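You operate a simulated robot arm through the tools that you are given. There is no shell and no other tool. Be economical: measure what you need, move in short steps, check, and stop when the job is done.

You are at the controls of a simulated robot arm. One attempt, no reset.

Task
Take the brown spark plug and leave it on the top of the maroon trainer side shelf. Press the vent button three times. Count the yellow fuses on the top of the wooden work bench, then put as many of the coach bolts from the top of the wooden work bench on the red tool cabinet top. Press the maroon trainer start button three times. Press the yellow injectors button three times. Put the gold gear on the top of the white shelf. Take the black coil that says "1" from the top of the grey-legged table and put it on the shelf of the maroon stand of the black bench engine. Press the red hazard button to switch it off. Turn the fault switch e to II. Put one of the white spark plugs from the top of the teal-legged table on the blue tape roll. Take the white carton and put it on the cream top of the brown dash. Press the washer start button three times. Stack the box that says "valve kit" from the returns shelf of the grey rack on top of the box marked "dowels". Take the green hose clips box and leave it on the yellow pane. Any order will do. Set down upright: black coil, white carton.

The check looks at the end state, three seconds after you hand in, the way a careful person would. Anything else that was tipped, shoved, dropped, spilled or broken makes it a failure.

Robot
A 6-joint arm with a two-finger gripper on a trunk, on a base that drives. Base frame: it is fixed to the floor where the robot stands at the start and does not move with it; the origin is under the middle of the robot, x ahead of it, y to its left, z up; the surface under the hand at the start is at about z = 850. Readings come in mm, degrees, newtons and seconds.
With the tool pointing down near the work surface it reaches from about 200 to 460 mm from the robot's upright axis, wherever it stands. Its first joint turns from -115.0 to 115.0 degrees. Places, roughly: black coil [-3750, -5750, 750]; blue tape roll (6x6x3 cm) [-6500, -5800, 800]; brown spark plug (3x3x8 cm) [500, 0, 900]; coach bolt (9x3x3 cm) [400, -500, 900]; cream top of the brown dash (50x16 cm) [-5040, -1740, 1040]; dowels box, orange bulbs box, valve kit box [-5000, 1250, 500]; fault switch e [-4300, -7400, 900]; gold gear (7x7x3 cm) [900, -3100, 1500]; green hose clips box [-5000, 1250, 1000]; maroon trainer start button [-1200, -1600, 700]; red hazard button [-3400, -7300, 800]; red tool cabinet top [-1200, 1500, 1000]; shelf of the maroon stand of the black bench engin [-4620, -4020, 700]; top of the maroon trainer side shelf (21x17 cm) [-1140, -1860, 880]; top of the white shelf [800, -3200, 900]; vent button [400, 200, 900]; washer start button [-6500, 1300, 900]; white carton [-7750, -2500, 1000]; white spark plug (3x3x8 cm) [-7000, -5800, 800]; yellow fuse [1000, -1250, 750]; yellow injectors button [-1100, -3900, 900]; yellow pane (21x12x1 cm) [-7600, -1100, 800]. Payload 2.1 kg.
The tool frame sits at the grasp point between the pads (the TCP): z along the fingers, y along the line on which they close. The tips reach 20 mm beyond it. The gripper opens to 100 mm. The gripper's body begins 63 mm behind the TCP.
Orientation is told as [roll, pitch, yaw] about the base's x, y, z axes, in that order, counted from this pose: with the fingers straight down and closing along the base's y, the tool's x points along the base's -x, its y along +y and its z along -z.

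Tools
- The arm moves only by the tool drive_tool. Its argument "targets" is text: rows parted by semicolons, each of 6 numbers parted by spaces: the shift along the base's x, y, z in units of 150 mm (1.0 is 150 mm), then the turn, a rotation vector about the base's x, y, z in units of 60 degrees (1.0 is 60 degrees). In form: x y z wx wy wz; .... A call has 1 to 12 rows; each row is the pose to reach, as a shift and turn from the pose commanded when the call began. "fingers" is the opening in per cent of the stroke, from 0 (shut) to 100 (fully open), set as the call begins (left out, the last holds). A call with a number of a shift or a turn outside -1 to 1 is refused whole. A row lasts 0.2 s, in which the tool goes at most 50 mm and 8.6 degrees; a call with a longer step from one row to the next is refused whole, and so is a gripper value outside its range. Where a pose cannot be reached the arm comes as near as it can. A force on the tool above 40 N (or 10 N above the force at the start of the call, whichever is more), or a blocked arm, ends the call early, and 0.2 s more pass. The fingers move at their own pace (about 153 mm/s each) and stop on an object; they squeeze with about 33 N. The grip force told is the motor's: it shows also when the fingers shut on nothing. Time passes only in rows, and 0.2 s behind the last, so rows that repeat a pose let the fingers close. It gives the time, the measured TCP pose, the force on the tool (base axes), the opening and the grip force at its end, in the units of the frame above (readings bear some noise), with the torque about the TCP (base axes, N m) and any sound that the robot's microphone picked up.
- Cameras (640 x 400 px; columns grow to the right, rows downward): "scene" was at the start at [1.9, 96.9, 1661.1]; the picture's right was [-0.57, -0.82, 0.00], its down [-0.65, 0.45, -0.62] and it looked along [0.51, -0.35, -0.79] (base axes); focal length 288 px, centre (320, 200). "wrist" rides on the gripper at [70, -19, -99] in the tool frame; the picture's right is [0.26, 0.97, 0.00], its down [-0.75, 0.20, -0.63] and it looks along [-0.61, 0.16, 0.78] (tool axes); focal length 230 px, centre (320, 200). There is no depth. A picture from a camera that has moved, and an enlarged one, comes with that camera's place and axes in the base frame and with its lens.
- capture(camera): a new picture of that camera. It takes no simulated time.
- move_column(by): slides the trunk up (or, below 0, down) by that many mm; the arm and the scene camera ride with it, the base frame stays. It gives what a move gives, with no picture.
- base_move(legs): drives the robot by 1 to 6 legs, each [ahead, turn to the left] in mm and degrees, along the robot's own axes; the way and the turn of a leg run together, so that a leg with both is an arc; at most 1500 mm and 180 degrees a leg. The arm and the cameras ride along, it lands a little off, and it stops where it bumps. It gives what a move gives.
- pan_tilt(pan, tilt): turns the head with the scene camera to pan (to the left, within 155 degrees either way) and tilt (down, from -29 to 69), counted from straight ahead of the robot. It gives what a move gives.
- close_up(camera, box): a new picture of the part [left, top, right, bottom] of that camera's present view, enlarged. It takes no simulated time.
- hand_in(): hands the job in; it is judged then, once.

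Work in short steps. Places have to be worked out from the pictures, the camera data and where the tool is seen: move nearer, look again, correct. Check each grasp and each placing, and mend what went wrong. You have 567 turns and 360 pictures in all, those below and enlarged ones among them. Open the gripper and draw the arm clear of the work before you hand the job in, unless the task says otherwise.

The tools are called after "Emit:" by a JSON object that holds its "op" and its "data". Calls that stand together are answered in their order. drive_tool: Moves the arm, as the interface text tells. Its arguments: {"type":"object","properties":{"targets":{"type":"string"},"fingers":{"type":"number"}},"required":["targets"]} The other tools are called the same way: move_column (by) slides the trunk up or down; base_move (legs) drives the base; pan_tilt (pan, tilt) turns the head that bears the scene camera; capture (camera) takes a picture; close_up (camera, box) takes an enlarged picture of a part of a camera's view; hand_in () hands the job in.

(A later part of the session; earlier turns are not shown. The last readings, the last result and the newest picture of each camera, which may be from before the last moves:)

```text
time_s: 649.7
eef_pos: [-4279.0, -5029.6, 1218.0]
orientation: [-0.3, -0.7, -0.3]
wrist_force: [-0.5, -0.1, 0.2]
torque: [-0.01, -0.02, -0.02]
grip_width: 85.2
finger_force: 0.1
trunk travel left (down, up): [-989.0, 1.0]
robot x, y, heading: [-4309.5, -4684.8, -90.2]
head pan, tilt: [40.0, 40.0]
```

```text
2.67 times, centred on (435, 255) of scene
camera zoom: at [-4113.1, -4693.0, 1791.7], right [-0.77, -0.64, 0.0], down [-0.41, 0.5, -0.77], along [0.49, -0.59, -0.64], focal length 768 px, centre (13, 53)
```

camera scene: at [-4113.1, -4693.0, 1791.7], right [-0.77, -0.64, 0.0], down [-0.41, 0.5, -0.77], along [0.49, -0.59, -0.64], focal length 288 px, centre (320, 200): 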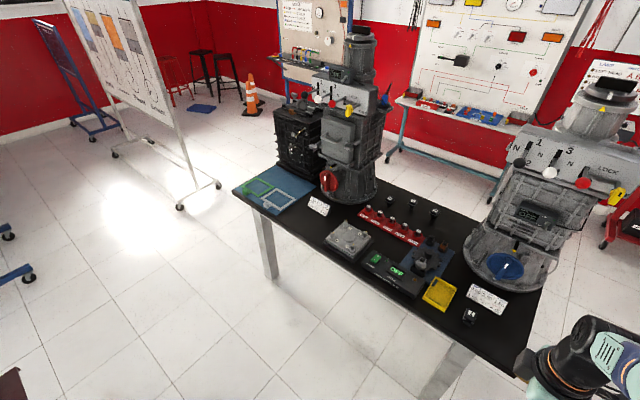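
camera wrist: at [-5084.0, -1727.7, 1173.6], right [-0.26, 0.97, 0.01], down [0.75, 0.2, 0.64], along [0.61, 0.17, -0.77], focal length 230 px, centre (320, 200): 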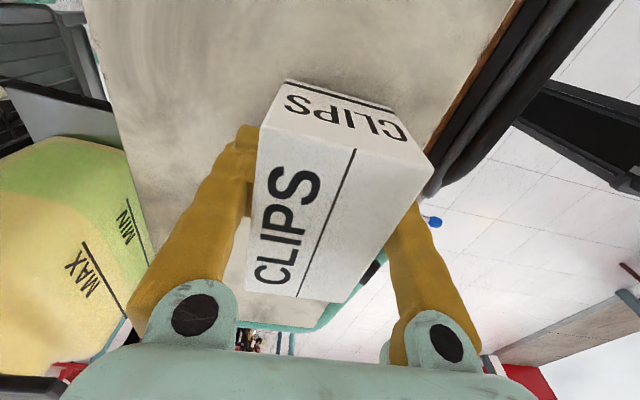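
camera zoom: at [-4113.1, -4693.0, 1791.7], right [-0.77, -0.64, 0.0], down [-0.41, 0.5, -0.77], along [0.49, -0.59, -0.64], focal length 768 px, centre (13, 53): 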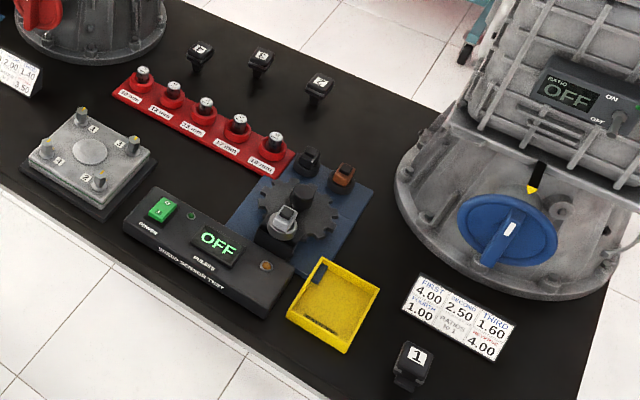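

Coil "1" is near the front right of the table at about (-4196,-5455). I move to (-4225,-5050) and lower the trunk.

Emit:
{"op": "base_move", "data": {"legs": [[0, 13.2], [365, 0], [0, -13]]}}

Emit:
{"op": "move_column", "data": {"by": -214}}

Emit:
{"op": "capture", "data": {"camera": "wrist"}}

Emit:
{"op": "pan_tilt", "data": {"pan": 0, "tilt": 55}}

Emit:
{"op": "capture", "data": {"camera": "scene"}}

```text
time_s: 653.7
eef_pos: [-4192.7, -5387.2, 1217.0]
orientation: [-0.3, -0.4, -0.3]
wrist_force: [0.2, -0.3, 0.1]
torque: [0.01, -0.03, 0.03]
grip_width: 85.2
finger_force: 0.0
trunk travel left (down, up): [-989.0, 1.0]
robot x, y, heading: [-4223.0, -5046.6, -90.0]
head pan, tilt: [40.0, 40.0]
```

```text
time_s: 656.0
eef_pos: [-4194.1, -5387.2, 1003.5]
orientation: [-0.3, -0.4, -0.1]
wrist_force: [-0.1, 0.0, -0.7]
torque: [0.01, -0.02, -0.03]
grip_width: 84.9
finger_force: 0.1
trunk travel left (down, up): [-775.0, 215.0]
robot x, y, heading: [-4227.4, -5046.6, -90.2]
head pan, tilt: [40.0, 40.0]
```

```text
182 pictures are left
camera wrist: at [-4264.9, -5404.8, 1103.4], right [-0.25, 0.97, -0.01], down [0.75, 0.2, 0.63], along [0.61, 0.16, -0.77], focal length 230 px, centre (320, 200)
```

wrist: 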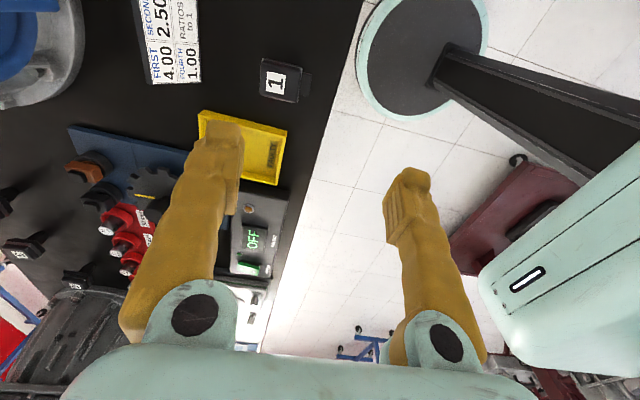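

```text
time_s: 657.0
eef_pos: [-4194.8, -5387.8, 1003.6]
orientation: [-0.3, -0.4, -0.1]
wrist_force: [0.5, -0.5, 0.1]
torque: [0.0, 0.0, 0.02]
grip_width: 85.0
finger_force: 0.1
trunk travel left (down, up): [-775.0, 215.0]
robot x, y, heading: [-4224.9, -5044.8, -90.1]
head pan, tilt: [0.0, 55.0]
```

```text
181 pictures are left
camera scene: at [-4085.3, -5057.2, 1557.0], right [-1.0, 0.0, 0.0], down [0.0, 0.82, -0.57], along [0.0, -0.57, -0.82], focal length 288 px, centre (320, 200)
```

scene: 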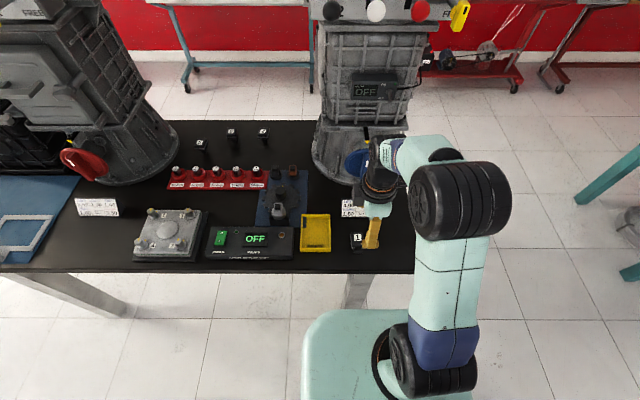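

Emit:
{"op": "close_up", "data": {"camera": "wrist", "box": [220, 30, 340, 130]}}

Emit:
{"op": "close_up", "data": {"camera": "scene", "box": [320, 200, 420, 280]}}

```text
4.00 times, centred on (280, 80) of wrist
camera zoom: at [-4264.8, -5404.8, 1103.3], right [-0.25, 0.97, -0.01], down [0.75, 0.2, 0.63], along [0.61, 0.16, -0.77], focal length 920 px, centre (480, 680)
```

zoom: 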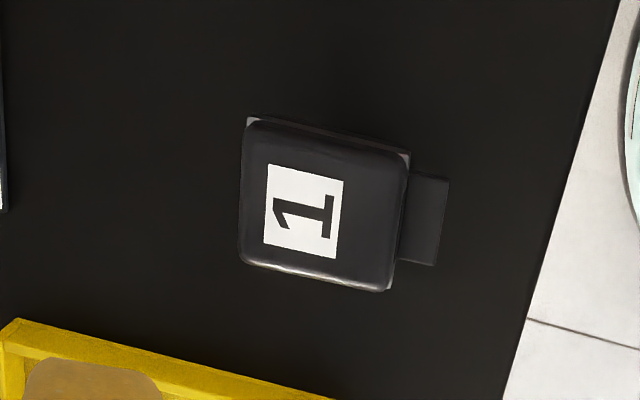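

```text
5.00 times, centred on (370, 240) of scene
camera zoom: at [-4085.3, -5057.2, 1557.0], right [-1.0, 0.0, 0.0], down [0.0, 0.82, -0.57], along [0.0, -0.57, -0.82], focal length 1440 px, centre (70, 0)
```

zoom: 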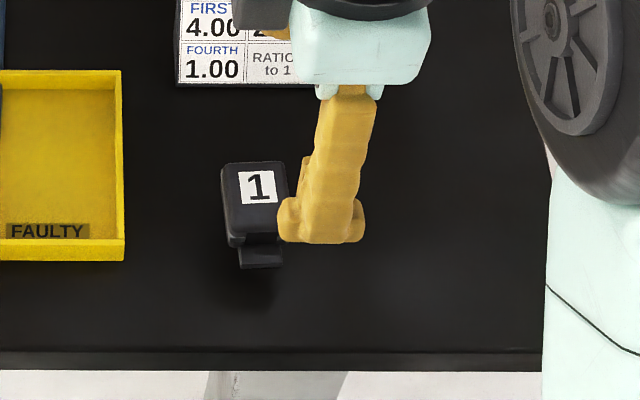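

The coil stands upright: head ≈46×42 mm centred (-4192,-5434), top z≈812, with its connector tab toward +y. I turn the tool 90° to close along x and move above it.

Emit:
{"op": "drive_tool", "data": {"targets": "0 0 0 0 0 -0.14; 0 0 0 0 0 -0.28; 0 -0.05 0 0 0 -0.42; 0 -0.1 0 0 0 -0.56; 0 -0.15 0 0 0 -0.7; 0 -0.2 0 0 0 -0.84; 0.01 -0.3 0 0 0 -0.98; 0.01 -0.3 0 0 0 -0.98", "fingers": 80}}

Emit:
{"op": "drive_tool", "data": {"targets": "0 0 -0.1 0 0 -0.13; 0 0 -0.2 0 0 -0.26; 0 0 -0.35 0 0 -0.39; 0 0 -0.5 0 0 -0.52; 0 0 -0.5 0 0 -0.52"}}

Emit:
{"op": "capture", "data": {"camera": "wrist"}}

```text
time_s: 658.8
eef_pos: [-4194.5, -5431.6, 1003.8]
orientation: [-0.3, -0.4, -59.2]
wrist_force: [-0.5, 0.5, -0.3]
torque: [0.03, 0.0, 0.02]
grip_width: 80.0
finger_force: 0.0
trunk travel left (down, up): [-775.0, 215.0]
robot x, y, heading: [-4227.4, -5043.5, -90.3]
head pan, tilt: [0.0, 55.0]
```

```text
time_s: 660.0
eef_pos: [-4191.5, -5431.8, 929.6]
orientation: [-0.3, -0.5, -90.3]
wrist_force: [-0.1, -0.6, -0.3]
torque: [0.01, -0.01, 0.03]
grip_width: 79.6
finger_force: 0.2
trunk travel left (down, up): [-775.0, 215.0]
robot x, y, heading: [-4225.8, -5046.7, -90.4]
head pan, tilt: [0.0, 55.0]
```

```text
178 pictures are left
camera wrist: at [-4208.8, -5361.0, 1028.9], right [0.97, 0.25, -0.01], down [0.2, -0.75, 0.63], along [0.16, -0.62, -0.77], focal length 230 px, centre (320, 200)
```

wrist: 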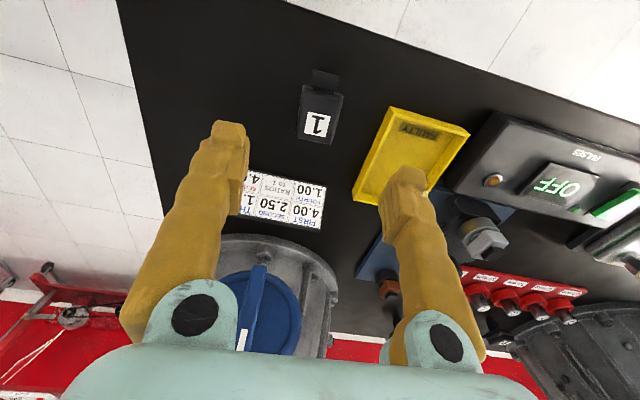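

Aligned over the coil. I narrow the opening to 64 and descend to z≈798.

Emit:
{"op": "drive_tool", "data": {"targets": "0.01 -0.02 -0.25 0 0 0; 0.01 -0.02 -0.5 0 0 0; 0.01 -0.02 -0.75 0 0 0; 0.01 -0.02 -0.87 0 0 0; 0.01 -0.02 -0.87 0 0 0", "fingers": 64}}

Emit:
{"op": "capture", "data": {"camera": "wrist"}}

Emit:
{"op": "close_up", "data": {"camera": "scene", "box": [320, 200, 420, 280]}}

```text
time_s: 661.2
eef_pos: [-4193.6, -5434.9, 797.4]
orientation: [-0.3, -0.6, -90.2]
wrist_force: [-0.6, 1.5, 0.3]
torque: [-0.04, 0.01, 0.03]
grip_width: 64.0
finger_force: 0.1
trunk travel left (down, up): [-775.0, 215.0]
robot x, y, heading: [-4226.5, -5044.1, -90.0]
head pan, tilt: [0.0, 55.0]
```

```text
177 pictures are left
camera wrist: at [-4210.7, -5363.6, 896.6], right [0.97, 0.26, -0.01], down [0.2, -0.75, 0.63], along [0.16, -0.62, -0.77], focal length 230 px, centre (320, 200)
```

wrist: 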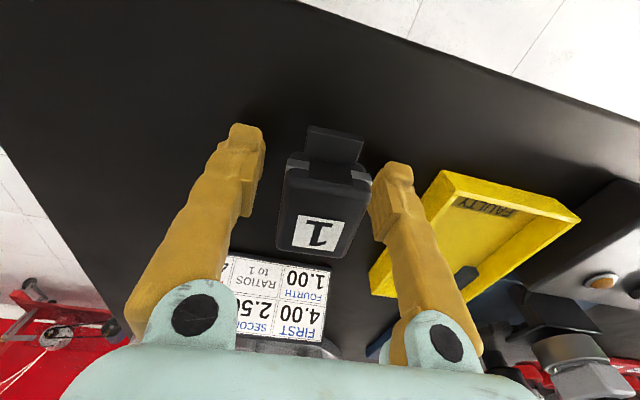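

```text
5.00 times, centred on (370, 240) of scene
camera zoom: at [-4085.6, -5057.1, 1557.0], right [-1.0, 0.0, 0.0], down [0.0, 0.82, -0.57], along [0.0, -0.57, -0.82], focal length 1440 px, centre (70, 0)
```

zoom: 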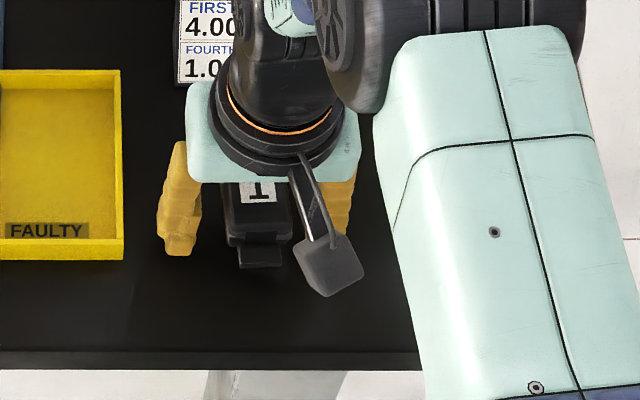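

Coil between the pads. Close and lift.

Emit:
{"op": "drive_tool", "data": {"targets": "0 0 0 0 0 0; 0 0 0 0 0 0; 0 0 0 0 0 0", "fingers": 0}}

Emit:
{"op": "drive_tool", "data": {"targets": "0 0 0.1 0 0 0; 0 0 0.3 0 0 0; 0 0 0.6 0 0 0; 0 0 0.9 0 0 0; 0 0 1 0 0 0; 0 0 1 0 0 0"}}

Emit:
{"op": "capture", "data": {"camera": "wrist"}}

Emit:
{"op": "close_up", "data": {"camera": "scene", "box": [300, 140, 440, 280]}}

```text
time_s: 662.0
eef_pos: [-4193.1, -5435.4, 797.1]
orientation: [-0.3, -0.4, -90.2]
wrist_force: [-0.5, -0.3, -2.0]
torque: [0.02, 0.05, 0.0]
grip_width: 26.5
finger_force: 32.6
trunk travel left (down, up): [-775.0, 215.0]
robot x, y, heading: [-4222.3, -5043.7, -90.1]
head pan, tilt: [0.0, 55.0]
```

```text
time_s: 663.4
eef_pos: [-4192.1, -5435.0, 945.4]
orientation: [-0.4, -0.3, -90.2]
wrist_force: [0.3, 0.6, -2.1]
torque: [0.01, -0.04, -0.04]
grip_width: 26.5
finger_force: 32.8
trunk travel left (down, up): [-775.0, 215.0]
robot x, y, heading: [-4223.2, -5044.4, -89.9]
head pan, tilt: [0.0, 55.0]
```

```text
175 pictures are left
camera wrist: at [-4209.5, -5365.2, 1045.8], right [0.97, 0.26, -0.01], down [0.2, -0.75, 0.63], along [0.16, -0.61, -0.77], focal length 230 px, centre (320, 200)
```

wrist: 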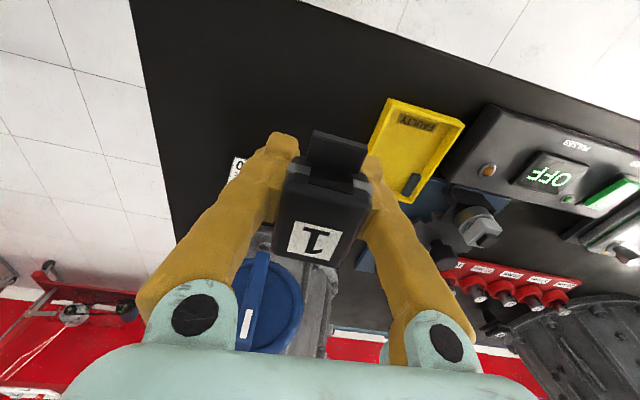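

```text
2.86 times, centred on (370, 210) of scene
camera zoom: at [-4085.5, -5057.7, 1557.0], right [-1.0, 0.0, 0.0], down [0.0, 0.82, -0.57], along [0.0, -0.57, -0.82], focal length 823 px, centre (177, 171)
```

zoom: 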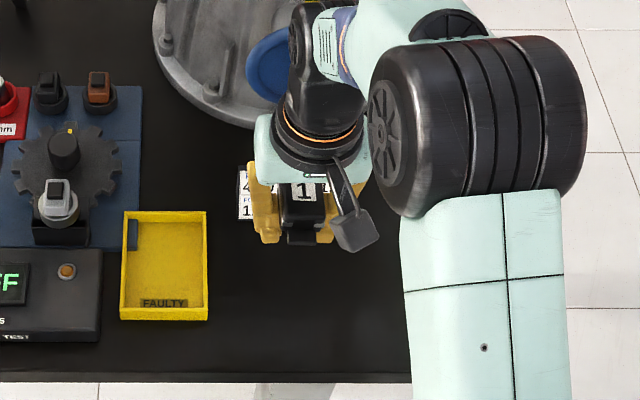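

The coil is held by its body below the head. I turn round and drive north into the gap, then look at the stand's shelf.

Emit:
{"op": "base_move", "data": {"legs": [[0, 181.5], [650, 0]]}}

Emit:
{"op": "pan_tilt", "data": {"pan": 40, "tilt": 45}}

Emit:
{"op": "capture", "data": {"camera": "scene"}}

```text
refused: 181.5 is not a number from -180 to 180
```

```text
time_s: 664.5
eef_pos: [-4191.4, -5436.0, 945.2]
orientation: [-0.4, -0.4, -90.2]
wrist_force: [0.9, -1.2, -2.0]
torque: [0.01, 0.03, -0.01]
grip_width: 26.2
finger_force: 33.1
trunk travel left (down, up): [-775.0, 215.0]
robot x, y, heading: [-4225.5, -5043.5, -90.1]
head pan, tilt: [40.0, 45.0]
```

```text
173 pictures are left
camera scene: at [-4033.3, -5048.1, 1570.4], right [-0.77, -0.64, 0.0], down [-0.45, 0.54, -0.71], along [0.45, -0.54, -0.71], focal length 288 px, centre (320, 200)
```

scene: 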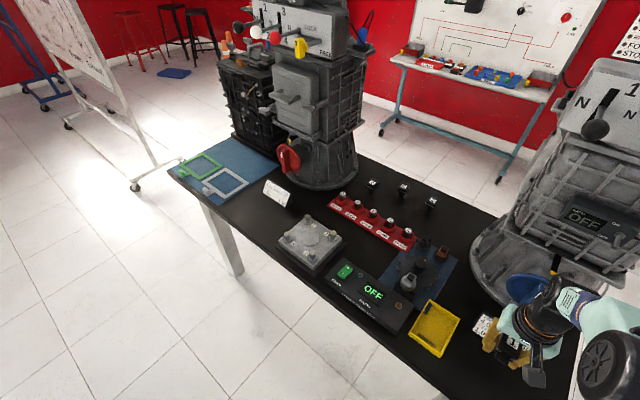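

Emit:
{"op": "drive_tool", "data": {"targets": "0 0.1 0.25 0 0 0; 0 0.2 0.5 0 0 0; 0 0.3 0.7 0 0 0; 0 0.3 0.7 0 0 0"}}

Emit:
{"op": "base_move", "data": {"legs": [[-100, 0], [0, 90], [0, 91.5], [550, 0]]}}

Emit:
{"op": "capture", "data": {"camera": "scene"}}

```text
time_s: 665.5
eef_pos: [-4192.6, -5388.9, 1051.4]
orientation: [-0.2, -0.5, -90.2]
wrist_force: [0.7, 0.7, -2.0]
torque: [0.03, -0.01, 0.03]
grip_width: 26.1
finger_force: 33.2
trunk travel left (down, up): [-775.0, 215.0]
robot x, y, heading: [-4226.9, -5043.5, -90.3]
head pan, tilt: [40.0, 45.0]
```

```text
time_s: 677.1
eef_pos: [-4296.6, -4062.3, 1052.0]
orientation: [-0.3, -0.5, 92.8]
wrist_force: [-0.1, 0.5, -1.6]
torque: [-0.01, -0.03, -0.01]
grip_width: 26.0
finger_force: 32.4
trunk travel left (down, up): [-775.0, 215.0]
robot x, y, heading: [-4243.8, -4404.3, 92.5]
head pan, tilt: [40.0, 45.0]
```

```text
172 pictures are left
camera scene: at [-4439.0, -4409.8, 1570.4], right [0.73, 0.68, 0.0], down [0.48, -0.52, -0.71], along [-0.48, 0.52, -0.71], focal length 288 px, centre (320, 200)
```

scene: 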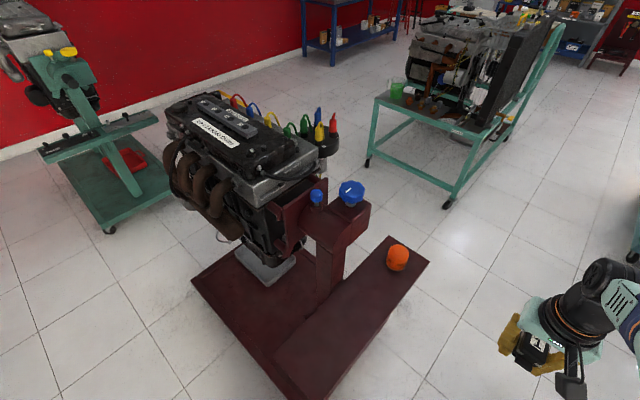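

The shelf spans x≈-4700..-4545, y≈-4310..-3740 at z≈700. Target (-4612,-4170) is in reach from here. I lower the trunk 60 mm and swing the coil over.

Emit:
{"op": "move_column", "data": {"by": -60}}

Emit:
{"op": "drive_tool", "data": {"targets": "-0.25 -0.09 0 0 0 0; -0.5 -0.18 0 0 0 0; -0.75 -0.27 0 0 0 0; -1 -0.36 0 0 0 0; -1 -0.36 0 0 0 0"}}

Emit:
{"op": "drive_tool", "data": {"targets": "-0.25 -0.09 0 0 0 0; -0.5 -0.18 0 0 0 0; -0.75 -0.27 0 0 0 0; -1 -0.36 0 0 0 0; -1 -0.36 -0.3 0 0 0; -1 -0.36 -0.3 0 0 0"}}

Emit:
{"op": "capture", "data": {"camera": "wrist"}}

Emit:
{"op": "capture", "data": {"camera": "scene"}}

```text
time_s: 678.1
eef_pos: [-4296.7, -4061.1, 991.6]
orientation: [-0.3, -0.5, 92.8]
wrist_force: [-0.2, -0.2, -1.5]
torque: [-0.03, 0.02, -0.01]
grip_width: 25.6
finger_force: 33.0
trunk travel left (down, up): [-715.0, 275.0]
robot x, y, heading: [-4246.1, -4399.2, 92.4]
head pan, tilt: [40.0, 45.0]
```

```text
time_s: 679.3
eef_pos: [-4449.4, -4113.0, 992.5]
orientation: [-0.2, -0.5, 92.7]
wrist_force: [-0.3, -0.5, -2.0]
torque: [-0.02, 0.02, -0.02]
grip_width: 25.8
finger_force: 32.8
trunk travel left (down, up): [-715.0, 275.0]
robot x, y, heading: [-4246.7, -4400.7, 92.6]
head pan, tilt: [40.0, 45.0]
```

```text
time_s: 680.7
eef_pos: [-4597.6, -4172.7, 946.9]
orientation: [-0.4, -0.5, 92.7]
wrist_force: [0.3, -0.4, -1.0]
torque: [0.02, 0.0, 0.0]
grip_width: 25.8
finger_force: 33.0
trunk travel left (down, up): [-715.0, 275.0]
robot x, y, heading: [-4247.7, -4402.7, 92.9]
head pan, tilt: [40.0, 45.0]
```

```text
171 pictures are left
camera wrist: at [-4576.0, -4241.4, 1046.6], right [-0.95, -0.3, -0.01], down [-0.24, 0.73, 0.63], along [-0.19, 0.61, -0.77], focal length 230 px, centre (320, 200)
```

wrist: 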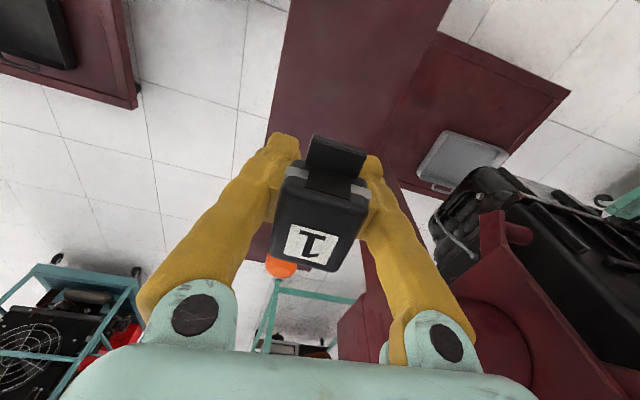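

```text
170 pictures are left
camera scene: at [-4439.5, -4409.7, 1510.3], right [0.73, 0.68, 0.0], down [0.48, -0.52, -0.71], along [-0.48, 0.52, -0.71], focal length 288 px, centre (320, 200)
```

scene: 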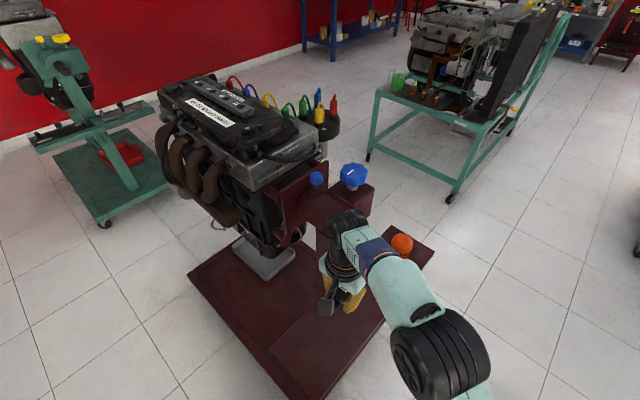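

Coil is above the shelf, clear of the post. I descend to z≈800, then slowly to contact.

Emit:
{"op": "drive_tool", "data": {"targets": "-0.04 0 -0.25 0 0 0; -0.06 0 -0.5 0 0 0; -0.06 0 -0.75 0 0 0; -0.06 0 -0.97 0 0 0; -0.06 0 -0.97 0 0 0"}}

Emit:
{"op": "capture", "data": {"camera": "wrist"}}

```text
time_s: 681.9
eef_pos: [-4606.4, -4169.2, 800.5]
orientation: [-0.3, -0.6, 92.6]
wrist_force: [-0.1, 0.3, -1.9]
torque: [0.0, -0.02, 0.0]
grip_width: 25.7
finger_force: 32.8
trunk travel left (down, up): [-715.0, 275.0]
robot x, y, heading: [-4245.8, -4399.0, 92.7]
head pan, tilt: [40.0, 45.0]
```

```text
169 pictures are left
camera wrist: at [-4584.4, -4238.1, 901.1], right [-0.95, -0.3, -0.01], down [-0.24, 0.73, 0.63], along [-0.19, 0.61, -0.77], focal length 230 px, centre (320, 200)
```

wrist: 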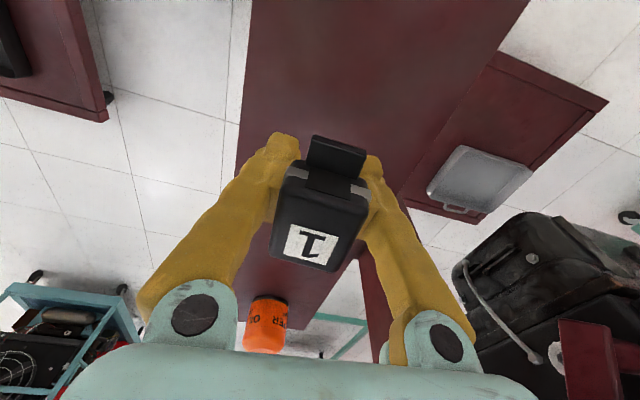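

Shelf directly below. Lowering in small rows.

Emit:
{"op": "drive_tool", "data": {"targets": "0 0 -0.1 0 0 0; 0 0 -0.18 0 0 0; 0 0 -0.22 0 0 0; 0 0 -0.25 0 0 0; 0 0 -0.28 0 0 0; 0 0 -0.31 0 0 0; 0 0 -0.34 0 0 0; 0 0 -0.37 0 0 0; 0 0 -0.4 0 0 0; 0 0 -0.43 0 0 0; 0 0 -0.46 0 0 0"}}

```text
time_s: 684.3
eef_pos: [-4608.4, -4168.9, 733.3]
orientation: [-0.4, -0.4, 92.7]
wrist_force: [-1.3, -1.0, -1.8]
torque: [0.0, 0.02, -0.02]
grip_width: 25.5
finger_force: 32.7
trunk travel left (down, up): [-715.0, 275.0]
robot x, y, heading: [-4248.3, -4403.7, 92.7]
head pan, tilt: [40.0, 45.0]
```

Emit:
{"op": "drive_tool", "data": {"targets": "0 0 -0.02 0 0 0; 0 0 -0.04 0 0 0; 0 0 -0.06 0 0 0; 0 0 -0.08 0 0 0; 0 0 -0.1 0 0 0; 0 0 -0.12 0 0 0; 0 0 -0.14 0 0 0; 0 0 -0.16 0 0 0; 0 0 -0.18 0 0 0; 0 0 -0.2 0 0 0"}}

Emit:
{"op": "capture", "data": {"camera": "wrist"}}

```text
time_s: 685.8
eef_pos: [-4606.7, -4169.1, 719.8]
orientation: [0.2, -0.9, 92.8]
wrist_force: [6.6, -3.6, 19.6]
torque: [-0.04, -0.3, 0.0]
grip_width: 24.7
finger_force: 33.5
trunk travel left (down, up): [-715.0, 275.0]
robot x, y, heading: [-4246.2, -4406.8, 92.7]
head pan, tilt: [40.0, 45.0]
stopped in row 7: the force on the tool passed its limit at 44 N (the readings are from after the stop); the commanded pose is now the measured one
```

```text
168 pictures are left
camera wrist: at [-4583.5, -4239.8, 818.2], right [-0.95, -0.3, 0.0], down [-0.23, 0.73, 0.64], along [-0.19, 0.61, -0.77], focal length 230 px, centre (320, 200)
```

wrist: 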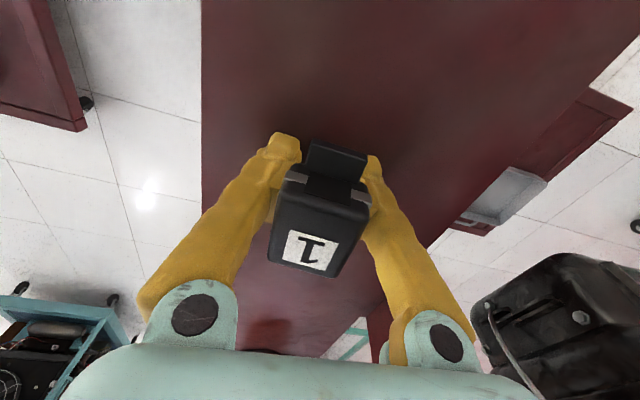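

Contact at z≈720. I ease slightly and open.

Emit:
{"op": "drive_tool", "data": {"targets": "0 0 0.012 0 0 0; 0 0 0.012 0 0 0"}}

Emit:
{"op": "drive_tool", "data": {"targets": "0 0 0 0 0 0; 0 0 0 0 0 0; 0 0 0 0 0 0", "fingers": 64}}

Emit:
{"op": "capture", "data": {"camera": "wrist"}}

```text
time_s: 686.4
eef_pos: [-4607.3, -4169.5, 719.5]
orientation: [0.2, -0.7, 92.7]
wrist_force: [4.8, -0.9, 13.4]
torque: [-0.05, -0.18, 0.04]
grip_width: 24.7
finger_force: 33.1
trunk travel left (down, up): [-715.0, 275.0]
robot x, y, heading: [-4249.4, -4401.8, 92.6]
head pan, tilt: [40.0, 45.0]
```

```text
time_s: 687.0
eef_pos: [-4613.6, -4168.0, 720.7]
orientation: [0.9, -0.9, 92.9]
wrist_force: [-2.8, -2.1, 3.6]
torque: [0.21, -0.31, -0.06]
grip_width: 60.2
finger_force: 0.1
trunk travel left (down, up): [-715.0, 275.0]
robot x, y, heading: [-4243.5, -4404.3, 93.0]
head pan, tilt: [40.0, 45.0]
stopped in row 3: the force on the tool passed its limit at 41 N (the readings are from after the stop); the commanded pose is now the measured one
```

```text
167 pictures are left
camera wrist: at [-4589.8, -4236.9, 819.3], right [-0.95, -0.3, 0.01], down [-0.23, 0.73, 0.64], along [-0.2, 0.61, -0.76], focal length 230 px, centre (320, 200)
```

wrist: 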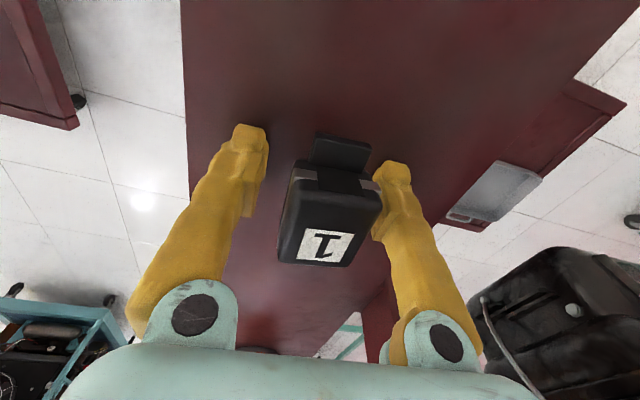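

Emit:
{"op": "close_up", "data": {"camera": "scene", "box": [260, 200, 460, 340]}}

```text
2.86 times, centred on (360, 270) of scene
camera zoom: at [-4442.9, -4412.4, 1509.6], right [0.73, 0.68, 0.0], down [0.48, -0.52, -0.71], along [-0.48, 0.52, -0.71], focal length 823 px, centre (206, 0)
```

zoom: 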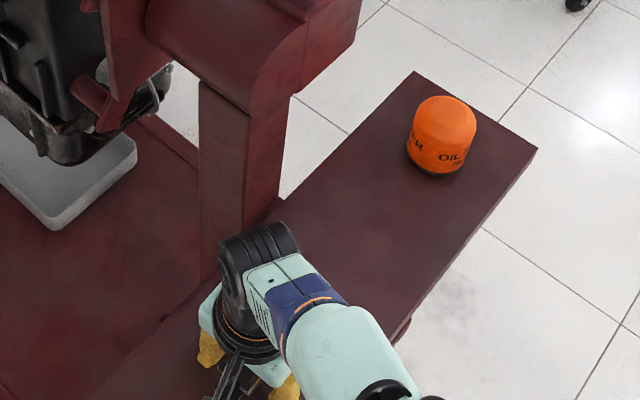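

I raise 3 mm, centre by 4 mm and open a little more, then check.

Emit:
{"op": "drive_tool", "data": {"targets": "0 0 0.02 0 0 0; -0.027 0 0.025 0 0 0; -0.027 0 0.025 0 0 0", "fingers": 74}}

Emit:
{"op": "capture", "data": {"camera": "wrist"}}

```text
time_s: 687.9
eef_pos: [-4615.2, -4167.4, 723.0]
orientation: [0.7, -0.8, 92.8]
wrist_force: [-0.5, -0.7, -0.4]
torque: [0.01, 0.03, 0.04]
grip_width: 73.8
finger_force: 0.0
trunk travel left (down, up): [-715.0, 275.0]
robot x, y, heading: [-4249.3, -4401.5, 92.6]
head pan, tilt: [40.0, 45.0]
```

```text
165 pictures are left
camera wrist: at [-4591.7, -4237.0, 822.2], right [-0.95, -0.3, 0.01], down [-0.23, 0.73, 0.64], along [-0.2, 0.61, -0.77], focal length 230 px, centre (320, 200)
```

wrist: 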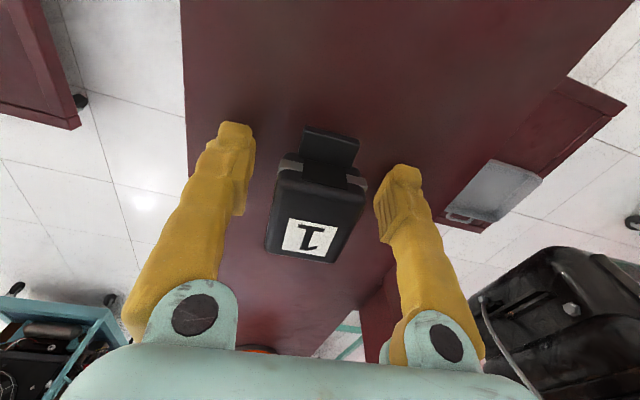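

Coil stands free between the fingers. I lift straight up, then check.

Emit:
{"op": "drive_tool", "data": {"targets": "0 0 0.1 0 0 0; 0 0 0.3 0 0 0; 0 0 0.6 0 0 0; 0 0 0.9 0 0 0; 0 0 1 0 0 0; 0 0 1 0 0 0"}}

Emit:
{"op": "capture", "data": {"camera": "wrist"}}

```text
time_s: 689.2
eef_pos: [-4613.9, -4167.7, 873.5]
orientation: [0.7, -0.8, 92.8]
wrist_force: [0.4, 0.6, 0.4]
torque: [0.02, -0.01, -0.02]
grip_width: 73.7
finger_force: 0.1
trunk travel left (down, up): [-715.0, 275.0]
robot x, y, heading: [-4248.9, -4402.9, 92.6]
head pan, tilt: [40.0, 45.0]
```

```text
164 pictures are left
camera wrist: at [-4591.0, -4238.1, 972.4], right [-0.95, -0.3, 0.01], down [-0.23, 0.73, 0.64], along [-0.2, 0.61, -0.77], focal length 230 px, centre (320, 200)
```

wrist: 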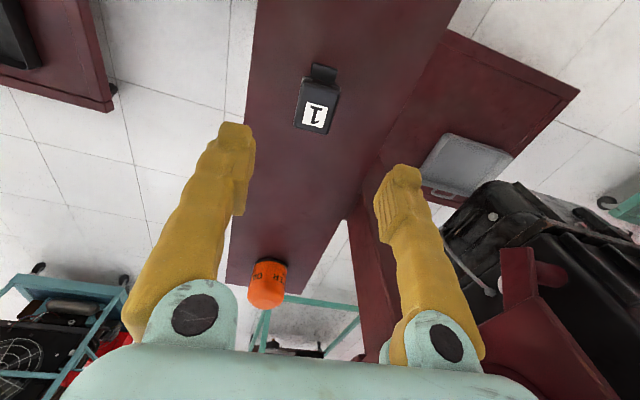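

Coil "1" stands upright on the stand's shelf. I fold the arm back to the front, back out southward, then head toward the fault boards.

Emit:
{"op": "drive_tool", "data": {"targets": "0 0 0.25 0 0 0; 0 0 0.5 0 0 0; 0.25 0.09 0.7 0 0 0; 0.5 0.18 0.7 0 0 0; 0.75 0.27 0.7 0 0 0; 1 0.36 0.7 0 0 0; 1 0.36 0.7 0 0 0"}}

Emit:
{"op": "drive_tool", "data": {"targets": "0.25 0.09 0 0 0 0; 0.5 0.18 0 0 0 0; 0.75 0.27 0 0 0 0; 1 0.36 0 0 0 0; 1 0.36 0 0 0 0", "fingers": 0}}

Emit:
{"op": "capture", "data": {"camera": "scene"}}

Emit:
{"op": "base_move", "data": {"legs": [[-400, 0], [0, 127], [900, 0], [0, 50]]}}

Emit:
{"op": "pan_tilt", "data": {"pan": 30, "tilt": 20}}

Emit:
{"op": "capture", "data": {"camera": "scene"}}

```text
time_s: 690.9
eef_pos: [-4464.5, -4113.9, 978.5]
orientation: [0.8, -0.9, 92.7]
wrist_force: [-0.6, -1.0, 0.4]
torque: [0.0, -0.04, 0.0]
grip_width: 74.0
finger_force: 0.0
trunk travel left (down, up): [-715.0, 275.0]
robot x, y, heading: [-4248.3, -4402.1, 92.7]
head pan, tilt: [40.0, 45.0]
```

```text
time_s: 692.0
eef_pos: [-4314.0, -4060.6, 981.3]
orientation: [0.8, -0.9, 92.8]
wrist_force: [-0.3, -0.2, -0.5]
torque: [0.01, -0.02, 0.02]
grip_width: 0.0
finger_force: 29.5
trunk travel left (down, up): [-715.0, 275.0]
robot x, y, heading: [-4247.8, -4402.8, 92.8]
head pan, tilt: [40.0, 45.0]
```

```text
163 pictures are left
camera scene: at [-4439.9, -4410.2, 1510.3], right [0.73, 0.68, 0.0], down [0.48, -0.52, -0.71], along [-0.48, 0.52, -0.71], focal length 288 px, centre (320, 200)
```

scene: 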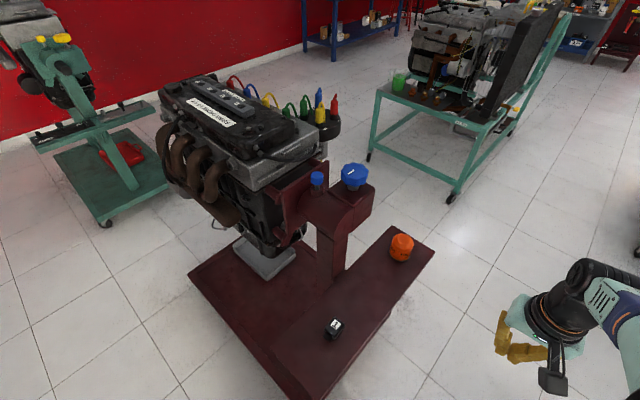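

```text
time_s: 706.3
eef_pos: [-4811.1, -5726.3, 980.6]
orientation: [0.7, -0.9, -88.7]
wrist_force: [0.0, 0.1, -0.2]
torque: [-0.01, 0.01, 0.0]
grip_width: 0.0
finger_force: 29.5
trunk travel left (down, up): [-715.0, 275.0]
robot x, y, heading: [-4869.2, -5382.2, -88.6]
head pan, tilt: [40.0, 45.0]
```

```text
time_s: 707.2
eef_pos: [-4809.9, -5726.4, 981.6]
orientation: [0.6, -0.9, -88.8]
wrist_force: [0.2, 0.1, 0.6]
torque: [0.0, -0.02, 0.03]
grip_width: 0.1
finger_force: 29.7
trunk travel left (down, up): [-715.0, 275.0]
robot x, y, heading: [-4866.6, -5382.7, -88.6]
head pan, tilt: [30.0, 20.0]
```

```text
162 pictures are left
camera scene: at [-4680.7, -5399.8, 1549.0], right [-0.85, -0.52, 0.0], down [-0.18, 0.29, -0.94], along [0.49, -0.8, -0.34], focal length 288 px, centre (320, 200)
```

scene: 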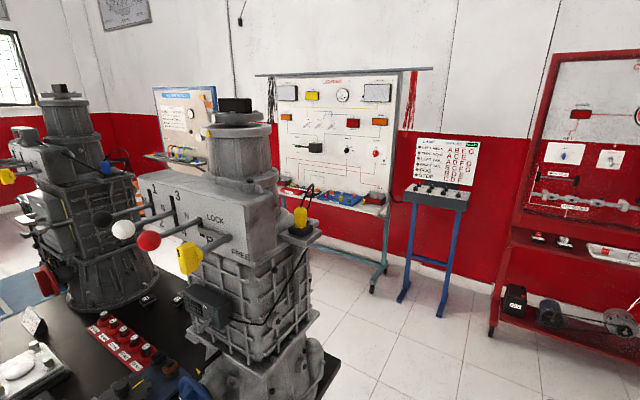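

Coil is upright. I go on south 1150 mm and look at the boards.

Emit:
{"op": "base_move", "data": {"legs": [[1100, 0]]}}

Emit:
{"op": "pan_tilt", "data": {"pan": 40, "tilt": 30}}

Emit:
{"op": "capture", "data": {"camera": "scene"}}

```text
time_s: 712.8
eef_pos: [-4797.9, -6815.2, 979.9]
orientation: [0.8, -0.9, -89.6]
wrist_force: [-0.2, 0.4, -0.2]
torque: [-0.04, 0.0, -0.01]
grip_width: 0.0
finger_force: 29.4
trunk travel left (down, up): [-715.0, 275.0]
robot x, y, heading: [-4854.6, -6472.2, -89.8]
head pan, tilt: [30.0, 20.0]
```

```text
time_s: 713.5
eef_pos: [-4798.7, -6816.5, 981.8]
orientation: [0.7, -0.8, -89.6]
wrist_force: [0.6, -0.3, 0.7]
torque: [0.02, -0.01, -0.02]
grip_width: 0.0
finger_force: 29.5
trunk travel left (down, up): [-715.0, 275.0]
robot x, y, heading: [-4852.8, -6469.0, -89.6]
head pan, tilt: [40.0, 30.0]
```

```text
161 pictures are left
camera scene: at [-4653.7, -6479.6, 1533.1], right [-0.76, -0.65, 0.0], down [-0.32, 0.38, -0.87], along [0.56, -0.66, -0.5], focal length 288 px, centre (320, 200)
```

scene: 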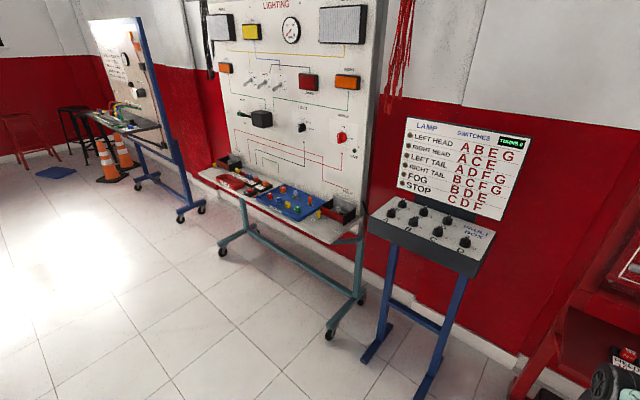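

Emit:
{"op": "close_up", "data": {"camera": "scene", "box": [360, 110, 540, 270]}}

Emit:
{"op": "close_up", "data": {"camera": "scene", "box": [190, 80, 380, 250]}}

```text
2.50 times, centred on (450, 190) of scene
camera zoom: at [-4653.7, -6479.6, 1533.1], right [-0.76, -0.65, 0.0], down [-0.32, 0.38, -0.87], along [0.56, -0.66, -0.5], focal length 720 px, centre (-5, 225)
```

zoom: 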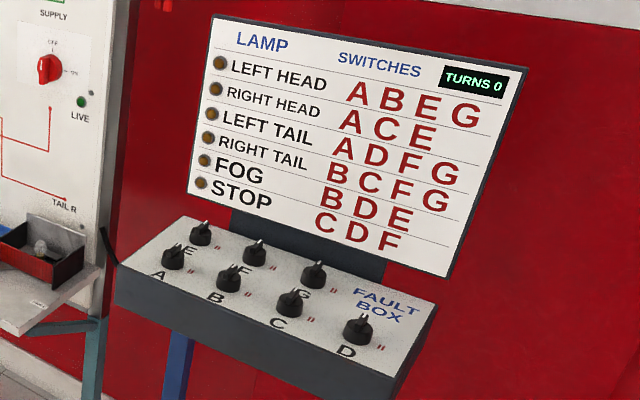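

```text
2.35 times, centred on (285, 165) of scene
camera zoom: at [-4653.7, -6479.6, 1533.1], right [-0.76, -0.65, 0.0], down [-0.32, 0.38, -0.87], along [0.56, -0.66, -0.5], focal length 678 px, centre (402, 282)
```

zoom: 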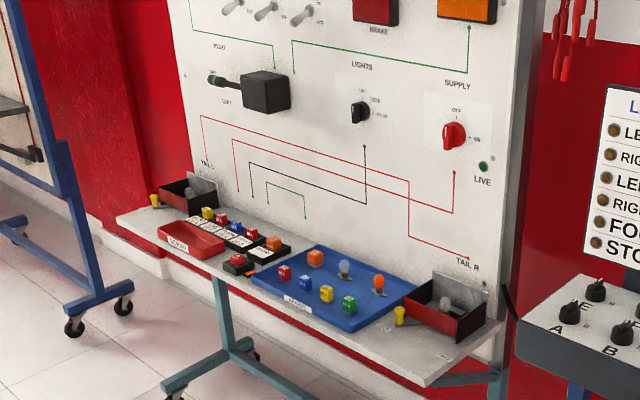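

The fault box holds knobs E,F,G (back row) and A–D (front row). Knob E ≈(-4251,-7475). I drive to about (-4230,-7050) facing it.

Emit:
{"op": "base_move", "data": {"legs": [[0, 46.6], [840, 0], [0, -47]]}}

Emit:
{"op": "pan_tilt", "data": {"pan": 0, "tilt": 45}}

Emit:
{"op": "capture", "data": {"camera": "scene"}}

Emit:
{"op": "capture", "data": {"camera": "wrist"}}

```text
time_s: 722.1
eef_pos: [-4205.9, -7390.6, 981.1]
orientation: [0.7, -0.7, -90.3]
wrist_force: [0.8, 0.3, 0.6]
torque: [-0.04, 0.0, -0.01]
grip_width: 0.1
finger_force: 29.5
trunk travel left (down, up): [-715.0, 275.0]
robot x, y, heading: [-4258.3, -7044.9, -90.3]
head pan, tilt: [40.0, 30.0]
```

```text
time_s: 723.2
eef_pos: [-4206.7, -7392.0, 980.3]
orientation: [0.8, -0.7, -90.2]
wrist_force: [0.7, -0.2, 0.0]
torque: [-0.02, 0.01, 0.01]
grip_width: 0.3
finger_force: 29.4
trunk travel left (down, up): [-715.0, 275.0]
robot x, y, heading: [-4257.5, -7046.5, -90.2]
head pan, tilt: [0.0, 45.0]
```

```text
158 pictures are left
camera scene: at [-4115.6, -7069.0, 1510.4], right [-1.0, 0.0, 0.0], down [0.0, 0.71, -0.71], along [0.0, -0.71, -0.71], focal length 288 px, centre (320, 200)
```

scene: 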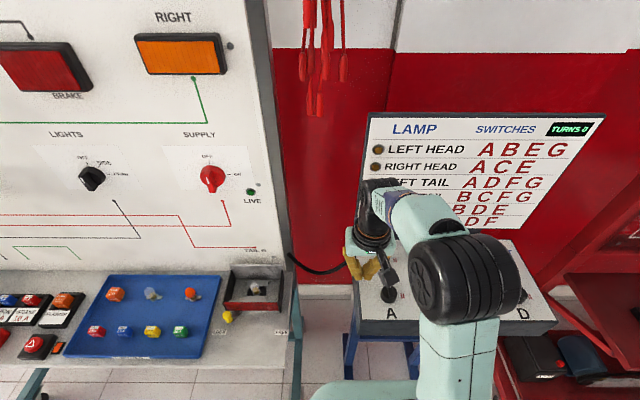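

```text
157 pictures are left
camera wrist: at [-4225.5, -7319.9, 1079.9], right [0.97, 0.25, 0.01], down [0.19, -0.74, 0.64], along [0.17, -0.62, -0.77], focal length 230 px, centre (320, 200)
```

wrist: 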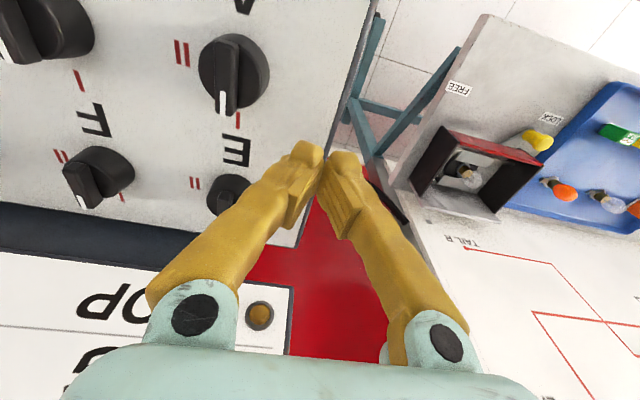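

Knobs' pointers stand at "I" (away from me), "II" is to the right. I move the tool aside to see knob E well.

Emit:
{"op": "drive_tool", "data": {"targets": "0 0.2 0.2 0 0 0; 0 0.4 0.4 0 0 0; -0.2 0.5 0.5 0 0 0; -0.3 0.5 0.5 0 0 0"}}

Emit:
{"op": "capture", "data": {"camera": "wrist"}}

```text
time_s: 724.2
eef_pos: [-4252.9, -7316.0, 1057.2]
orientation: [0.7, -0.7, -90.1]
wrist_force: [0.6, -0.5, -0.2]
torque: [0.0, 0.0, -0.03]
grip_width: 0.1
finger_force: 29.3
trunk travel left (down, up): [-715.0, 275.0]
robot x, y, heading: [-4251.8, -7047.3, -90.3]
head pan, tilt: [0.0, 45.0]
```

```text
156 pictures are left
camera wrist: at [-4271.5, -7243.4, 1154.8], right [0.97, 0.25, 0.01], down [0.19, -0.74, 0.64], along [0.17, -0.62, -0.77], focal length 230 px, centre (320, 200)
```

wrist: 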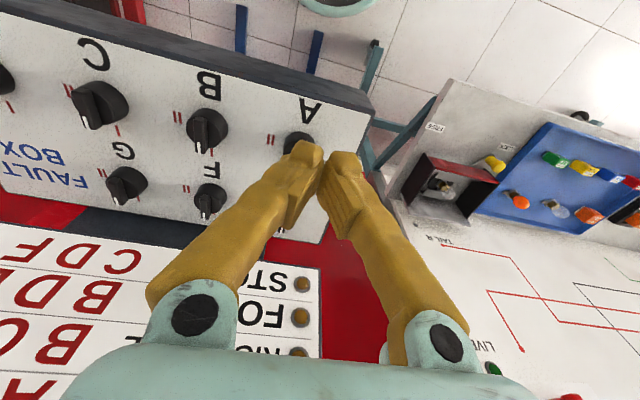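

Emit:
{"op": "drive_tool", "data": {"targets": "0.3 0 0 0 0 0; 0.6 0 0 0 0 0; 0.6 -0.1 -0.2 0 0 0; 0.6 -0.1 -0.2 0 0 0"}}

Emit:
{"op": "capture", "data": {"camera": "wrist"}}

Emit:
{"op": "close_up", "data": {"camera": "wrist", "box": [140, 70, 300, 230]}}

```text
time_s: 725.2
eef_pos: [-4161.5, -7329.6, 1025.6]
orientation: [0.7, -0.9, -90.2]
wrist_force: [-0.4, 0.3, 0.7]
torque: [0.0, -0.02, 0.0]
grip_width: 0.1
finger_force: 29.5
trunk travel left (down, up): [-715.0, 275.0]
robot x, y, heading: [-4255.7, -7048.0, -90.0]
head pan, tilt: [0.0, 45.0]
```

```text
155 pictures are left
camera wrist: at [-4181.5, -7258.6, 1124.2], right [0.97, 0.25, 0.01], down [0.19, -0.74, 0.64], along [0.17, -0.62, -0.77], focal length 230 px, centre (320, 200)
```

wrist: 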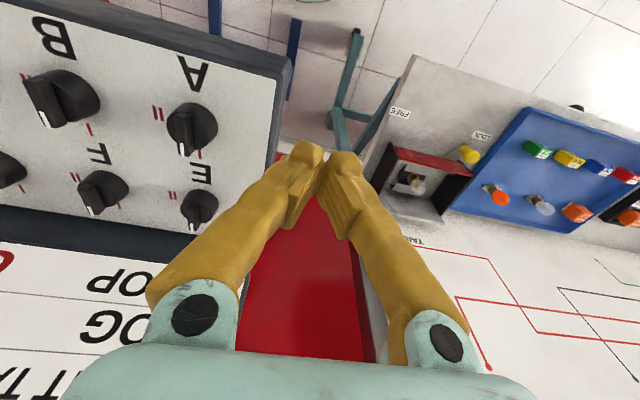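

```text
2.50 times, centred on (220, 150) of wrist
camera zoom: at [-4181.5, -7258.6, 1124.2], right [0.97, 0.25, 0.01], down [0.19, -0.74, 0.64], along [0.17, -0.62, -0.77], focal length 575 px, centre (570, 325)
```

zoom: 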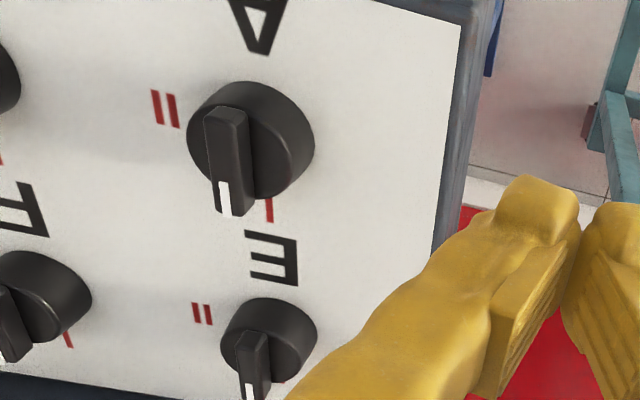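

The bar handle of knob E points to "I" (−y); "II" is toward −x, so I must turn it 90° clockwise. I move above E with the fingers a bit open and look from there.

Emit:
{"op": "drive_tool", "data": {"targets": "-0.2 -0.2 0.05 0 0 0; -0.4 -0.4 0.1 0 0 0; -0.6 -0.6 0.1 0 0 0; -0.73 -0.8 0.1 0 0 0; -0.73 -0.9 0.1 0 0 0; -0.73 -0.9 0.1 0 0 0", "fingers": 40}}

Emit:
{"op": "capture", "data": {"camera": "wrist"}}

```text
time_s: 726.6
eef_pos: [-4272.7, -7464.8, 1040.6]
orientation: [0.7, -0.8, -90.3]
wrist_force: [-0.4, 1.4, 0.2]
torque: [0.01, -0.01, -0.02]
grip_width: 40.2
finger_force: 0.1
trunk travel left (down, up): [-715.0, 275.0]
robot x, y, heading: [-4253.8, -7045.0, -90.3]
head pan, tilt: [0.0, 45.0]
```

```text
153 pictures are left
camera wrist: at [-4291.8, -7392.8, 1138.5], right [0.97, 0.25, 0.01], down [0.19, -0.74, 0.64], along [0.17, -0.62, -0.77], focal length 230 px, centre (320, 200)
```

wrist: 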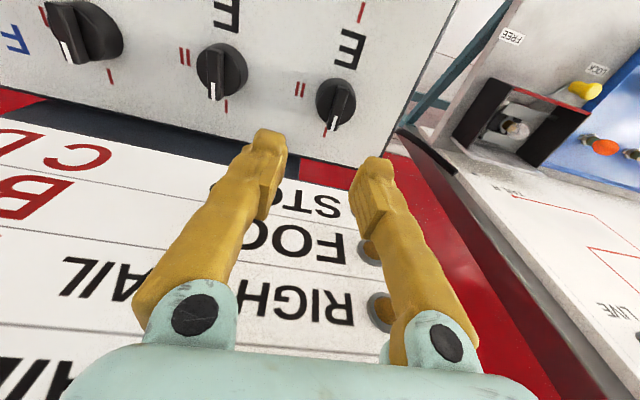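

Triangulating: knob E's centre ≈(-4262,-7447), mid-height z≈941. I centre over it and descend to z≈995 for a closer check.

Emit:
{"op": "drive_tool", "data": {"targets": "0.07 0.12 -0.1 0 0 0; 0.07 0.12 -0.2 0 0 0; 0.07 0.12 -0.3 0 0 0; 0.07 0.12 -0.3 0 0 0"}}

Emit:
{"op": "capture", "data": {"camera": "wrist"}}

Emit:
{"op": "close_up", "data": {"camera": "scene", "box": [340, 200, 480, 320]}}

```text
time_s: 727.6
eef_pos: [-4260.9, -7446.8, 995.0]
orientation: [0.8, -0.9, -90.2]
wrist_force: [1.0, 0.0, -0.6]
torque: [0.0, 0.02, -0.01]
grip_width: 40.2
finger_force: 0.1
trunk travel left (down, up): [-715.0, 275.0]
robot x, y, heading: [-4253.5, -7049.5, -90.3]
head pan, tilt: [0.0, 45.0]
```

```text
152 pictures are left
camera wrist: at [-4279.2, -7375.1, 1094.5], right [0.97, 0.25, 0.01], down [0.19, -0.74, 0.64], along [0.17, -0.62, -0.77], focal length 230 px, centre (320, 200)
```

wrist: 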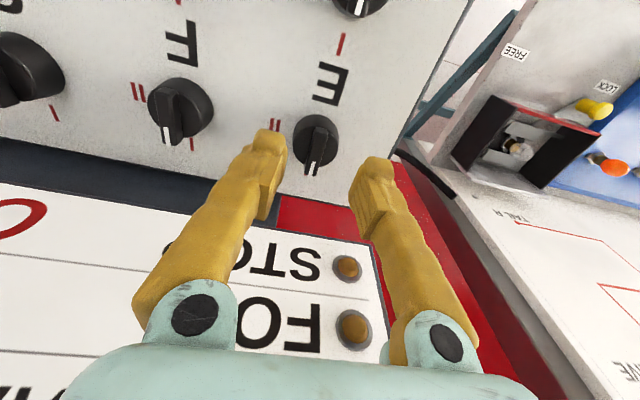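

```text
3.33 times, centred on (410, 260) of scene
camera zoom: at [-4115.7, -7068.7, 1510.4], right [-1.0, 0.0, 0.0], down [0.0, 0.71, -0.71], along [0.0, -0.71, -0.71], focal length 960 px, centre (20, 0)
```

zoom: 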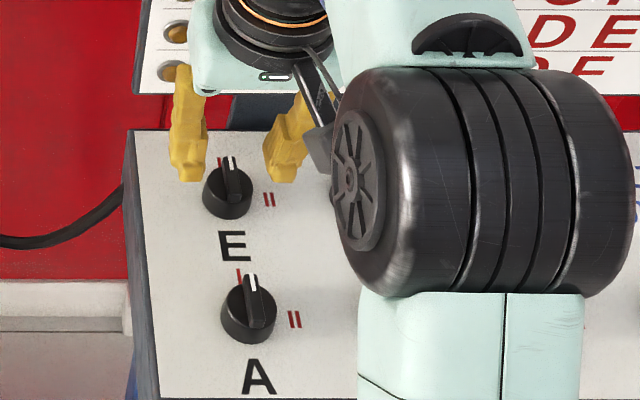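

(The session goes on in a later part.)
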